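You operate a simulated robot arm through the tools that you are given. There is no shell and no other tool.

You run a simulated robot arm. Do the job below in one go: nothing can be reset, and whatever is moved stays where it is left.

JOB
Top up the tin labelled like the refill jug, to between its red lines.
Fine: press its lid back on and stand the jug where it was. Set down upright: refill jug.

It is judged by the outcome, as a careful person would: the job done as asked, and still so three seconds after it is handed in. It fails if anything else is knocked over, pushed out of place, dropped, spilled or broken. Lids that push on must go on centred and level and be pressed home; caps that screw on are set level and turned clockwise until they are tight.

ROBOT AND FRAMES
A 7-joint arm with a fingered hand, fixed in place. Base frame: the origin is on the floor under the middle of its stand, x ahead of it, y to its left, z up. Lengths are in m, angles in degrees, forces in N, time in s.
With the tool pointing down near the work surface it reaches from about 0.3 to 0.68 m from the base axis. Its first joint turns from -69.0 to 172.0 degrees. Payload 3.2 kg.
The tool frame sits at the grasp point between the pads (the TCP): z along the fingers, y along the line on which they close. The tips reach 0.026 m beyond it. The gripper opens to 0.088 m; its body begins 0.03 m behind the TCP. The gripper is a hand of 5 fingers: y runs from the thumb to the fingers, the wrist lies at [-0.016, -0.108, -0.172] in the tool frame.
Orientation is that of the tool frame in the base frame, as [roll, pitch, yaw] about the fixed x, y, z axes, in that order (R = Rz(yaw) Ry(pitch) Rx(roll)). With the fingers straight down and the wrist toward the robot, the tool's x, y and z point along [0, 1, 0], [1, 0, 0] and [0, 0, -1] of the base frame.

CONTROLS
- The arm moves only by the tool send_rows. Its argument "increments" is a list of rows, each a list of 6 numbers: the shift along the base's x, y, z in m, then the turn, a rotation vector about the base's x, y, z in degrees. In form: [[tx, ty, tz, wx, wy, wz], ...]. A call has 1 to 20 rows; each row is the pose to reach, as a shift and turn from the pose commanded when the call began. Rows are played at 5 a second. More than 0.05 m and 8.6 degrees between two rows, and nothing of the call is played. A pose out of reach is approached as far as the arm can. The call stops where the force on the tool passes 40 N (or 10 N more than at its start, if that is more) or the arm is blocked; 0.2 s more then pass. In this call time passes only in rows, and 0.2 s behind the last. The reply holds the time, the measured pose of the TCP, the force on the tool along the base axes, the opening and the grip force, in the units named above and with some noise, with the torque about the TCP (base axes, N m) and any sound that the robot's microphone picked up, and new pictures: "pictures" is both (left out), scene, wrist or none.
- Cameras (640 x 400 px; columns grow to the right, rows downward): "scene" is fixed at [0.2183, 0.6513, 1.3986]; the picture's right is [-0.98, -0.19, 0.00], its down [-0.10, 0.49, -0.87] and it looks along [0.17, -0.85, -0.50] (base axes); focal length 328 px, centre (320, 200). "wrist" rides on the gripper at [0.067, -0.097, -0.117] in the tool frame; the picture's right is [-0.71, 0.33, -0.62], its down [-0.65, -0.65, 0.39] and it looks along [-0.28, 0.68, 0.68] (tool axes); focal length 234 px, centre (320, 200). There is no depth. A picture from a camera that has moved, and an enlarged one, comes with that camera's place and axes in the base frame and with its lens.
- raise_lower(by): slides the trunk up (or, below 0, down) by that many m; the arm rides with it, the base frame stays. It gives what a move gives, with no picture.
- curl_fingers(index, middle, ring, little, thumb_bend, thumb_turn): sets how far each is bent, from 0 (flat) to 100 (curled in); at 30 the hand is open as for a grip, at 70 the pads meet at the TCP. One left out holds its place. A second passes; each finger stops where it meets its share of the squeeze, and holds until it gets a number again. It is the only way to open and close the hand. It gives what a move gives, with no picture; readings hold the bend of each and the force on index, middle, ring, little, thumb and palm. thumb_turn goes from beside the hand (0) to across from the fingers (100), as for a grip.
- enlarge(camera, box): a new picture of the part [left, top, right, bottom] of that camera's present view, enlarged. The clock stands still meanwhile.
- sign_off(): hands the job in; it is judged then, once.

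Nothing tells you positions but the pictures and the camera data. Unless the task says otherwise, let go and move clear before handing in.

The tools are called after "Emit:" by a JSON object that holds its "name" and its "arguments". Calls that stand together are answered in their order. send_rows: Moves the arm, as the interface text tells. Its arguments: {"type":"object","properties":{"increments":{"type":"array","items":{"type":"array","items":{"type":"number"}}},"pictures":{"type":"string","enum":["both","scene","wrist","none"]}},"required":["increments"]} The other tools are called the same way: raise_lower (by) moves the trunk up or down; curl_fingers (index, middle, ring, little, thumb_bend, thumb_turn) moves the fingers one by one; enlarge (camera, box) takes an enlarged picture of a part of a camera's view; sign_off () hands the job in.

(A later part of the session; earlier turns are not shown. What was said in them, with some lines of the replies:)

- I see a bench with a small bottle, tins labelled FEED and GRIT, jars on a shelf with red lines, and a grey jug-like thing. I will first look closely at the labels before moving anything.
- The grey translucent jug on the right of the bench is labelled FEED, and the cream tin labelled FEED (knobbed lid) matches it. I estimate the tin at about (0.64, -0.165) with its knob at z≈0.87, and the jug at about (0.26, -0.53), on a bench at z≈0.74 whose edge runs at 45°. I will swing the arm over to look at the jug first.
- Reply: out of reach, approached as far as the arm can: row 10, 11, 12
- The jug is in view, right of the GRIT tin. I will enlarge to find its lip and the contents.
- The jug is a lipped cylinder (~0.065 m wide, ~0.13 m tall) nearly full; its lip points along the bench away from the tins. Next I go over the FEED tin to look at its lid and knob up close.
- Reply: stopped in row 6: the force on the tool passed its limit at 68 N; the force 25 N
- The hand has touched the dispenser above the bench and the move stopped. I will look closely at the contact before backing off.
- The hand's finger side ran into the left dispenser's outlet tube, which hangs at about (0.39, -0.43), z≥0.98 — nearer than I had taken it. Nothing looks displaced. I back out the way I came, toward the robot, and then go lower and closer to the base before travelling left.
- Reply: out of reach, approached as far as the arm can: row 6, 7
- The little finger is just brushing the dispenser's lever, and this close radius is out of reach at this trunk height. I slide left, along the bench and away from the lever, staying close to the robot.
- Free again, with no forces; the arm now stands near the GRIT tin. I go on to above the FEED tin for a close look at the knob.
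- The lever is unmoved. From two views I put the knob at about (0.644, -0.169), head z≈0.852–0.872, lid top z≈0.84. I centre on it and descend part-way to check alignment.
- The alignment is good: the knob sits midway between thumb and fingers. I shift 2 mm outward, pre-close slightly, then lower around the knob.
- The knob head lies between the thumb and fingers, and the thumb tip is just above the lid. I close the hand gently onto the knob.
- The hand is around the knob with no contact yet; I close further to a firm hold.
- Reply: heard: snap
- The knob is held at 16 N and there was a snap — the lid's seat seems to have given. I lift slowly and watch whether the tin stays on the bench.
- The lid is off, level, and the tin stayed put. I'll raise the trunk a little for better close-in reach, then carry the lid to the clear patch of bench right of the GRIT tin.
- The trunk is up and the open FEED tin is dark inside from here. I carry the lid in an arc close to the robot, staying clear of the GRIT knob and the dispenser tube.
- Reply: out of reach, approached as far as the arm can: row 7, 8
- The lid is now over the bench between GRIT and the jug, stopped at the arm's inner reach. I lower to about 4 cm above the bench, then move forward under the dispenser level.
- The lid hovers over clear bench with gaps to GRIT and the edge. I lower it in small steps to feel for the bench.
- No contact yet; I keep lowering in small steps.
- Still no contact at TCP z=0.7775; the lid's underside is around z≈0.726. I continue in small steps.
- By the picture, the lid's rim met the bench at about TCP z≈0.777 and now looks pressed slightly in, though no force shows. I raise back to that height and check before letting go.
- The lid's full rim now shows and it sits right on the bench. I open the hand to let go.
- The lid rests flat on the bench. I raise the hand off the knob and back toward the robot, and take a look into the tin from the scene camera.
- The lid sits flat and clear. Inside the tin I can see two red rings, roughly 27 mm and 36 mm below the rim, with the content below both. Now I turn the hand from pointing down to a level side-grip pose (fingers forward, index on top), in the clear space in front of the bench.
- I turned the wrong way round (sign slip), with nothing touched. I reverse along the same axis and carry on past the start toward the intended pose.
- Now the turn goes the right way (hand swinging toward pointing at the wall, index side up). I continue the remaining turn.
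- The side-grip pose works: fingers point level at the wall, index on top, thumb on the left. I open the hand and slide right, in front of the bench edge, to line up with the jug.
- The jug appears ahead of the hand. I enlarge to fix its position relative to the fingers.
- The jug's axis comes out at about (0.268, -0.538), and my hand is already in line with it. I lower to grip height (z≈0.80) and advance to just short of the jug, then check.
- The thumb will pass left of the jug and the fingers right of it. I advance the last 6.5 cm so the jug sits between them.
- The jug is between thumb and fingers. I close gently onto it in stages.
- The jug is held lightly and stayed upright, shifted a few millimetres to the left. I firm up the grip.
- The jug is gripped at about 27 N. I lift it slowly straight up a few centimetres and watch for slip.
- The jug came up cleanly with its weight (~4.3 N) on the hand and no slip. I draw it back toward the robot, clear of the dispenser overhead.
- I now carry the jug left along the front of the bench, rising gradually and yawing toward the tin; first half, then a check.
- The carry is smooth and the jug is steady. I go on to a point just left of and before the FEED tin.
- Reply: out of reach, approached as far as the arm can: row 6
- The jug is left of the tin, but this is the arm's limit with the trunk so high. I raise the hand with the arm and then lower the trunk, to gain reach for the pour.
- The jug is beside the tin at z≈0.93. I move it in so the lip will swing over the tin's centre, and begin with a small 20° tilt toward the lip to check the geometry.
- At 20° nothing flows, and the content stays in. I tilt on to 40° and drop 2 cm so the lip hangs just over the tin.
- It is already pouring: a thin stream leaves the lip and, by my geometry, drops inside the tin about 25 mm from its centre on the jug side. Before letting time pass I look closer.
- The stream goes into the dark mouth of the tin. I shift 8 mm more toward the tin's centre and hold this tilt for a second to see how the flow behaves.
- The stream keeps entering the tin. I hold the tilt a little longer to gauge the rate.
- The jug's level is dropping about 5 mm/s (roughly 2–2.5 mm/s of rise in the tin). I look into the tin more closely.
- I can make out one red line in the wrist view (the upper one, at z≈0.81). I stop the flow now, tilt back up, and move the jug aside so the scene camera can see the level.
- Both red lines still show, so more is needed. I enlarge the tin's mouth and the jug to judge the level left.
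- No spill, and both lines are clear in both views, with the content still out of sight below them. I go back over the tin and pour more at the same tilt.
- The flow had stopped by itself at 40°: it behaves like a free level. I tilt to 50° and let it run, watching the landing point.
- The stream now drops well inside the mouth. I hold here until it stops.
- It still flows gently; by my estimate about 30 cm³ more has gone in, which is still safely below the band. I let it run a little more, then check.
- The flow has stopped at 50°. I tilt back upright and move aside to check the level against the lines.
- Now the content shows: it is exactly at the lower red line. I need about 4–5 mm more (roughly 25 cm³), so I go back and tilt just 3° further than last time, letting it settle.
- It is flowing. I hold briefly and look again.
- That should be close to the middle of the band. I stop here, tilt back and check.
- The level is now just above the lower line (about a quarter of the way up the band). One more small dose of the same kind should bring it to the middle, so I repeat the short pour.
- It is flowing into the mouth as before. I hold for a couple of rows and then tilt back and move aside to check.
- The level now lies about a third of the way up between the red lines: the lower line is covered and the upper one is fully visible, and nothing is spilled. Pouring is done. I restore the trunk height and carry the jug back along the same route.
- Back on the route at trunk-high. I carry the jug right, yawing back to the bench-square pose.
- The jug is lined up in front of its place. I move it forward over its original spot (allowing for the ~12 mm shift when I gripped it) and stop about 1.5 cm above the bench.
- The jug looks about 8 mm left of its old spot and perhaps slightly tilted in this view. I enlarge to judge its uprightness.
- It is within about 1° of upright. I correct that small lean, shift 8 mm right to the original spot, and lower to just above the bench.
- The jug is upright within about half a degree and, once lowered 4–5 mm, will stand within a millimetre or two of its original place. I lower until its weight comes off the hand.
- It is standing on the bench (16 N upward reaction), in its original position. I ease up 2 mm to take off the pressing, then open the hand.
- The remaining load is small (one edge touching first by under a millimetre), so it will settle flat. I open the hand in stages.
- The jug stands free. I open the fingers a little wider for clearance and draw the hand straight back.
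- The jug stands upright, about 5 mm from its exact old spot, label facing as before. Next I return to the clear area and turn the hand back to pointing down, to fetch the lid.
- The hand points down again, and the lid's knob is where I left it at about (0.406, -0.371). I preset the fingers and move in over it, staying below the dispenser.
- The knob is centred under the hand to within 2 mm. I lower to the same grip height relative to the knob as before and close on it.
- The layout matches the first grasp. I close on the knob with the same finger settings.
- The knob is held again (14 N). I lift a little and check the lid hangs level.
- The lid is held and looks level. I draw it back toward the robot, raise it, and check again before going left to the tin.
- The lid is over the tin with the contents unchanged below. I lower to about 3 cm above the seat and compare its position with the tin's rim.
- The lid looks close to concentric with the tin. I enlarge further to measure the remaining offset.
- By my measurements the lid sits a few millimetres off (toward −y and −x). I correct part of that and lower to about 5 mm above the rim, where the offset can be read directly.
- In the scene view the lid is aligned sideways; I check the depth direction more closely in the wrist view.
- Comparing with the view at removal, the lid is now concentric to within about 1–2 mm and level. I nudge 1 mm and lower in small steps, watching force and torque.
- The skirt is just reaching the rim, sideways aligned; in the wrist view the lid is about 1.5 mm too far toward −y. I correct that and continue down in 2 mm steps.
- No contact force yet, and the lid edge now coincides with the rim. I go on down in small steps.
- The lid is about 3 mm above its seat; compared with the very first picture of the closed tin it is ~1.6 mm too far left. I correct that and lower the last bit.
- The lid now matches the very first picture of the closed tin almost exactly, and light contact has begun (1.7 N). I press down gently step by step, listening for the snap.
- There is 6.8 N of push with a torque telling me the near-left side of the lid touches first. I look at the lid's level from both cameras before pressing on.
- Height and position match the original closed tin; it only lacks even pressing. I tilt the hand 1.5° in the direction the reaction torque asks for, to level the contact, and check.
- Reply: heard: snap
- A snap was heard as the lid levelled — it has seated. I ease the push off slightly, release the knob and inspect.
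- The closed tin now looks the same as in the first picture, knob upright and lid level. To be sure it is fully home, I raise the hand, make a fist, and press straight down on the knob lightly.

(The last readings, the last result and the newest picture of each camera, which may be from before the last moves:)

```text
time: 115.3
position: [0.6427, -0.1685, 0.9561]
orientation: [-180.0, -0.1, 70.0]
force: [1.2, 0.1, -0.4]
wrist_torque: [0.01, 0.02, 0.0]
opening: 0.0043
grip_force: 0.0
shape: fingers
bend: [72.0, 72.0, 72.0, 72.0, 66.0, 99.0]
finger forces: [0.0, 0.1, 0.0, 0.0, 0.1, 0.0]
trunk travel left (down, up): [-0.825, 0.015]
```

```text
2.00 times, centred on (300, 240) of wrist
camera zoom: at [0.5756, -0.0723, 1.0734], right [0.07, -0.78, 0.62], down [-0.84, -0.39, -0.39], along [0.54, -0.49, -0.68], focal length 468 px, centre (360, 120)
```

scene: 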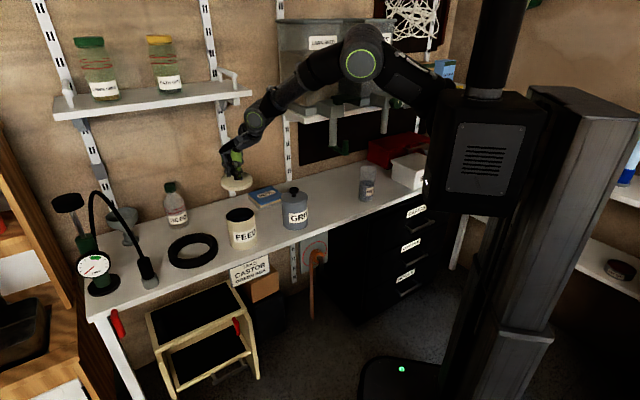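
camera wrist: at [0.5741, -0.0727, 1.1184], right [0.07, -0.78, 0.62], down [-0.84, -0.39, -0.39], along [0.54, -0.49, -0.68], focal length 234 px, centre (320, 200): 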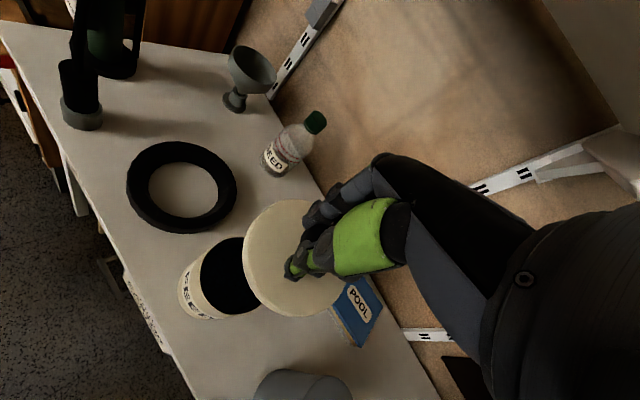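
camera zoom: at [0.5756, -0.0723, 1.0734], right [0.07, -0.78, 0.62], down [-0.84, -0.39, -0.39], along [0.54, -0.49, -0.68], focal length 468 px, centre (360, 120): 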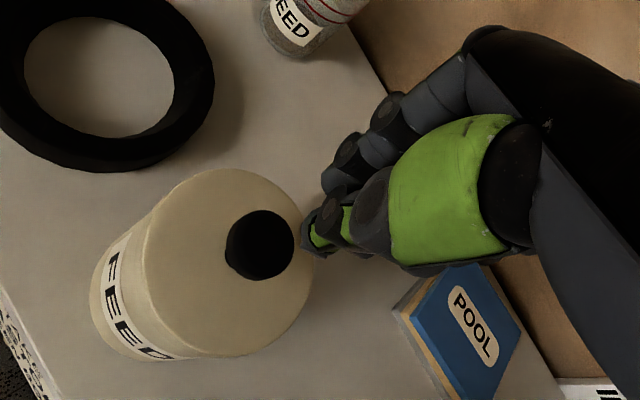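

The tin, lid and knob look identical to the start. I press down on the knob with the closed fingers in small steps.

Emit:
{"name": "send_rows", "arguments": {"increments": [[0.001, 0, -0.02, 0, 0, 0], [0.002, 0.0, -0.04, 0, 0, 0], [0.002, 0.0, -0.05, 0, 0, 0]], "pictures": "none"}}

Emit:
{"name": "send_rows", "arguments": {"increments": [[0, 0, -0.003, 0, 0, 0], [0, 0, -0.006, 0, 0, 0]], "pictures": "none"}}

Emit:
{"name": "enlarge", "arguments": {"camera": "scene", "box": [220, 180, 270, 230]}}

```text
time: 116.1
position: [0.6465, -0.1693, 0.9055]
orientation: [179.8, -0.2, 70.0]
force: [0.9, 0.2, -0.4]
wrist_torque: [-0.01, 0.0, -0.03]
opening: 0.0041
grip_force: 0.0
shape: fingers
bend: [72.0, 72.0, 72.0, 72.0, 66.0, 99.0]
finger forces: [0.1, 0.0, 0.0, 0.0, 0.1, 0.1]
trunk travel left (down, up): [-0.825, 0.015]
```

```text
time: 116.7
position: [0.6472, -0.1694, 0.9002]
orientation: [179.8, -0.2, 70.1]
force: [-1.1, 1.2, 4.9]
wrist_torque: [0.08, 0.07, -0.03]
opening: 0.0037
grip_force: 1.9
shape: fingers
bend: [72.0, 72.0, 72.0, 72.0, 66.0, 99.0]
finger forces: [0.0, 0.1, 0.0, 0.1, 4.7, 0.0]
trunk travel left (down, up): [-0.825, 0.015]
```

```text
8.00 times, centred on (245, 205) of scene
camera zoom: at [0.2183, 0.6513, 1.3986], right [-0.98, -0.19, 0.0], down [-0.1, 0.49, -0.87], along [0.17, -0.85, -0.5], focal length 2621 px, centre (920, 160)
```

zoom: 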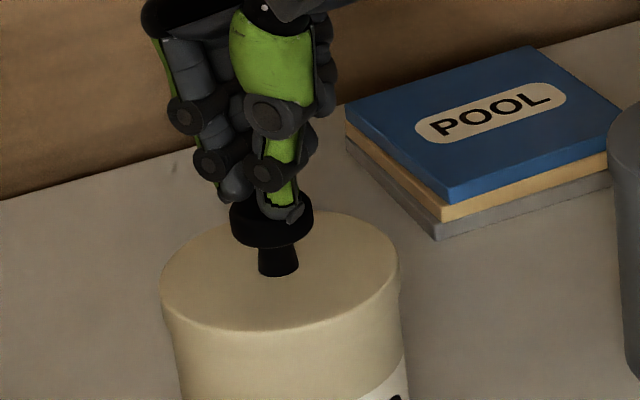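

Only the thumb touched, near the knob's edge. I lift a little, shift so the thumb is over the knob's centre, and press again.

Emit:
{"name": "send_rows", "arguments": {"increments": [[0, 0, 0.006, 0, 0, 0], [0.011, -0.008, 0.006, 0, 0, 0], [0.011, -0.008, 0.002, 0, 0, 0], [0.011, -0.008, -0.002, 0, 0, 0]], "pictures": "none"}}

Emit:
{"name": "send_rows", "arguments": {"increments": [[0, 0, -0.002, 0, 0, 0]], "pictures": "none"}}

Emit:
{"name": "enlarge", "arguments": {"camera": "scene", "box": [220, 180, 270, 230]}}

```text
time: 117.7
position: [0.6573, -0.1771, 0.9022]
orientation: [179.4, -0.2, 70.0]
force: [-1.8, -0.6, 15.9]
wrist_torque: [0.23, 0.28, 0.0]
opening: 0.0037
grip_force: 8.0
shape: fingers
bend: [72.0, 72.0, 72.0, 72.0, 67.0, 100.0]
finger forces: [0.0, 0.1, 0.0, 0.0, 16.1, 0.0]
trunk travel left (down, up): [-0.825, 0.015]
```

```text
time: 118.1
position: [0.6551, -0.1764, 0.9018]
orientation: [179.2, -0.2, 70.1]
force: [-2.0, 0.2, 26.8]
wrist_torque: [0.32, 0.46, 0.01]
opening: 0.0022
grip_force: 13.2
shape: fingers
bend: [72.0, 72.0, 72.0, 72.0, 68.0, 100.0]
finger forces: [0.0, 0.0, 0.1, 0.1, 26.9, 0.0]
trunk travel left (down, up): [-0.825, 0.015]
```

```text
8.00 times, centred on (245, 205) of scene
camera zoom: at [0.2183, 0.6513, 1.3986], right [-0.98, -0.19, 0.0], down [-0.1, 0.49, -0.87], along [0.17, -0.85, -0.5], focal length 2621 px, centre (920, 160)
```

zoom: 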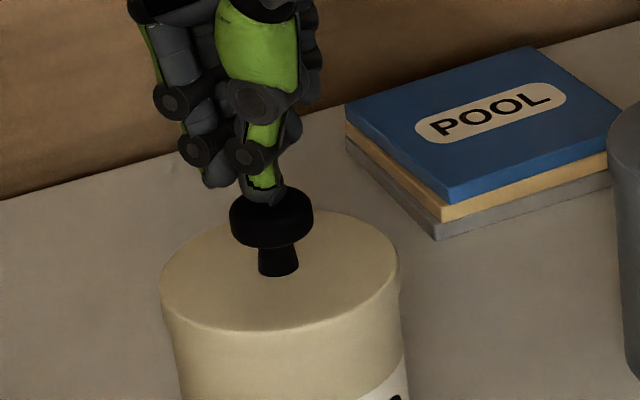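

27 N on the knob near its centre and nothing gives: the lid is home. I raise the hand away, clear of everything, and make a final check.

Emit:
{"name": "send_rows", "arguments": {"increments": [[0, 0, 0.01, 0, 0, 0], [0, 0, 0.04, 0, 0, 0], [-0.005, 0.005, 0.08, 0, 0, 0], [-0.03, 0.025, 0.11, 0, 0, 0], [-0.06, 0.045, 0.14, 0, 0, 0], [-0.09, 0.06, 0.16, 0, 0, 0]], "pictures": "both"}}

Emit:
{"name": "enlarge", "arguments": {"camera": "scene", "box": [220, 190, 280, 260]}}

Emit:
{"name": "enlarge", "arguments": {"camera": "scene", "box": [340, 150, 400, 210]}}

Emit:
{"name": "enlarge", "arguments": {"camera": "scene", "box": [60, 170, 330, 300]}}

Emit:
{"name": "enlarge", "arguments": {"camera": "scene", "box": [260, 60, 440, 240]}}

```text
time: 119.5
position: [0.5654, -0.1282, 1.0576]
orientation: [-179.3, -1.9, 68.2]
force: [-0.2, -0.8, 0.7]
wrist_torque: [-0.03, -0.02, 0.03]
opening: 0.0037
grip_force: 0.1
shape: fingers
bend: [72.0, 72.0, 72.0, 72.0, 66.0, 99.0]
finger forces: [0.1, 0.1, 0.0, 0.0, 0.1, 0.0]
trunk travel left (down, up): [-0.825, 0.015]
camera wrist: at [0.5012, -0.0342, 1.1775], right [0.05, -0.8, 0.6], down [-0.85, -0.35, -0.4], along [0.53, -0.49, -0.7], focal length 234 px, centre (320, 200)
```

scene: 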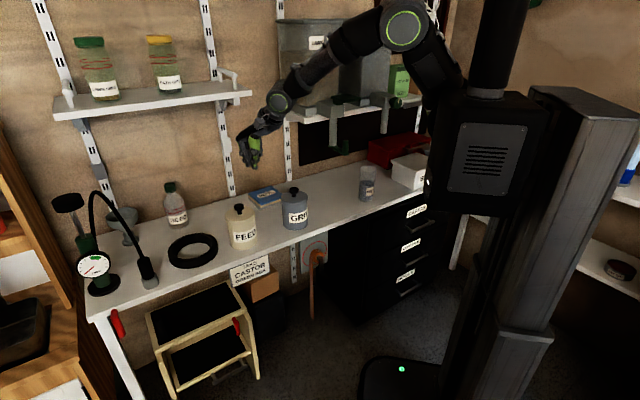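
wrist: 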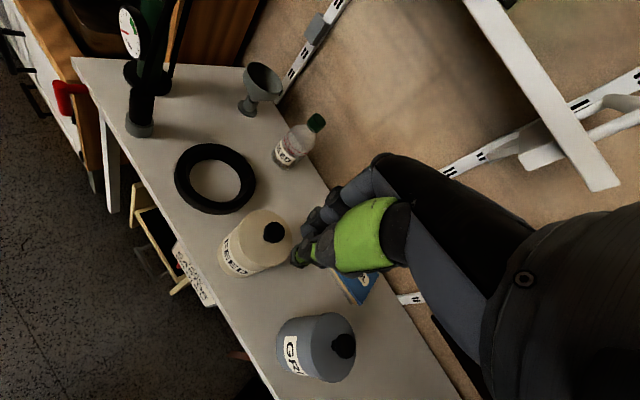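

```text
5.71 times, centred on (250, 225) of scene
camera zoom: at [0.2183, 0.6513, 1.3986], right [-0.98, -0.19, 0.0], down [-0.1, 0.49, -0.87], along [0.17, -0.85, -0.5], focal length 1872 px, centre (720, 57)
```

zoom: 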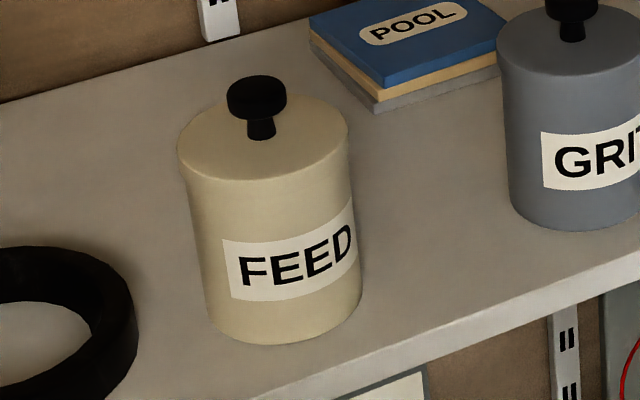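

```text
6.67 times, centred on (370, 180) of scene
camera zoom: at [0.2183, 0.6513, 1.3986], right [-0.98, -0.19, 0.0], down [-0.1, 0.49, -0.87], along [0.17, -0.85, -0.5], focal length 2184 px, centre (-13, 333)
```

zoom: 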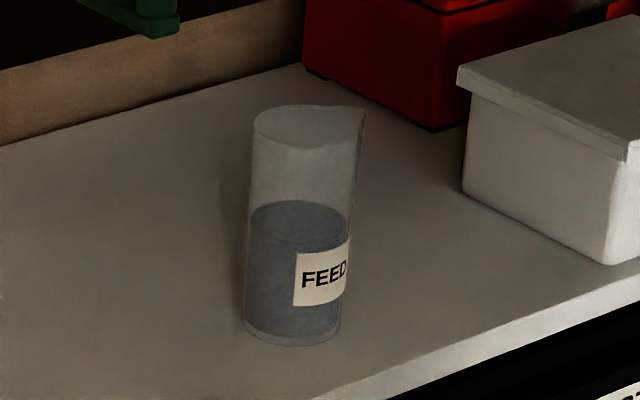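

```text
2.37 times, centred on (195, 235) of scene
camera zoom: at [0.2183, 0.6513, 1.3986], right [-0.98, -0.19, 0.0], down [-0.1, 0.49, -0.87], along [0.17, -0.85, -0.5], focal length 777 px, centre (616, 117)
```

zoom: 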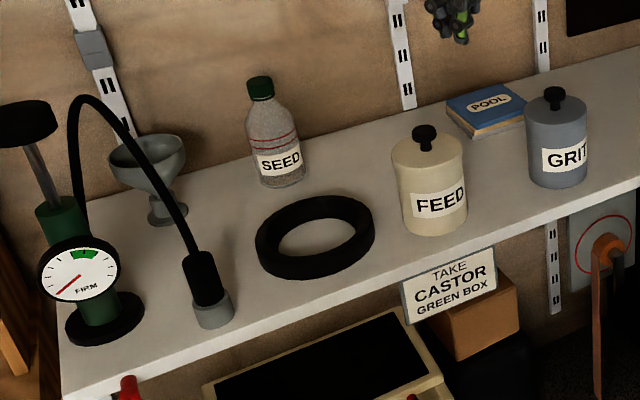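

```text
2.22 times, centred on (350, 150) of scene
camera zoom: at [0.2183, 0.6513, 1.3986], right [-0.98, -0.19, 0.0], down [-0.1, 0.49, -0.87], along [0.17, -0.85, -0.5], focal length 728 px, centre (253, 311)
```

zoom: 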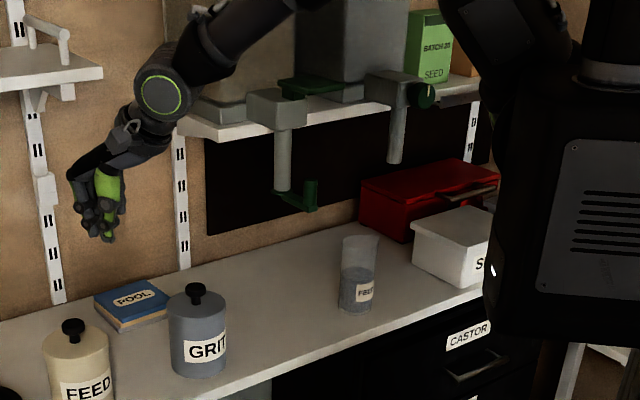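

The FEED tin is refilled to between its red lines. The lid is on level and pressed home, and the jug stands upright about 5 mm from its original spot. I see no spill and nothing else moved, and the hand is empty and clear, so I hand the job in.

Emit:
{"name": "sign_off", "arguments": {}}

```text
The job is handed in.
```

The FEED tin is topped up to between its red lines, its lid is back on, and the jug is standing upright where it was. I have handed the job in.

- **Fill level:** the lower red line is covered and the upper one fully visible. The level is about a third of the way up between them, judged from both cameras before I closed the tin.
- **Lid:** it went on level and centred and I heard it snap. I then pressed on the knob at about 27 N and it did not move any further.
- **Jug:** it stands about 5 mm from its original spot, with the label facing as before. Nothing spilled that I could see.
- **Dispenser:** early on, the hand ran into the left dispenser's outlet tube at about 68 N, and the little finger then brushed its lever. The tube and lever look unmoved in the pictures.

Nothing else on the bench moved.
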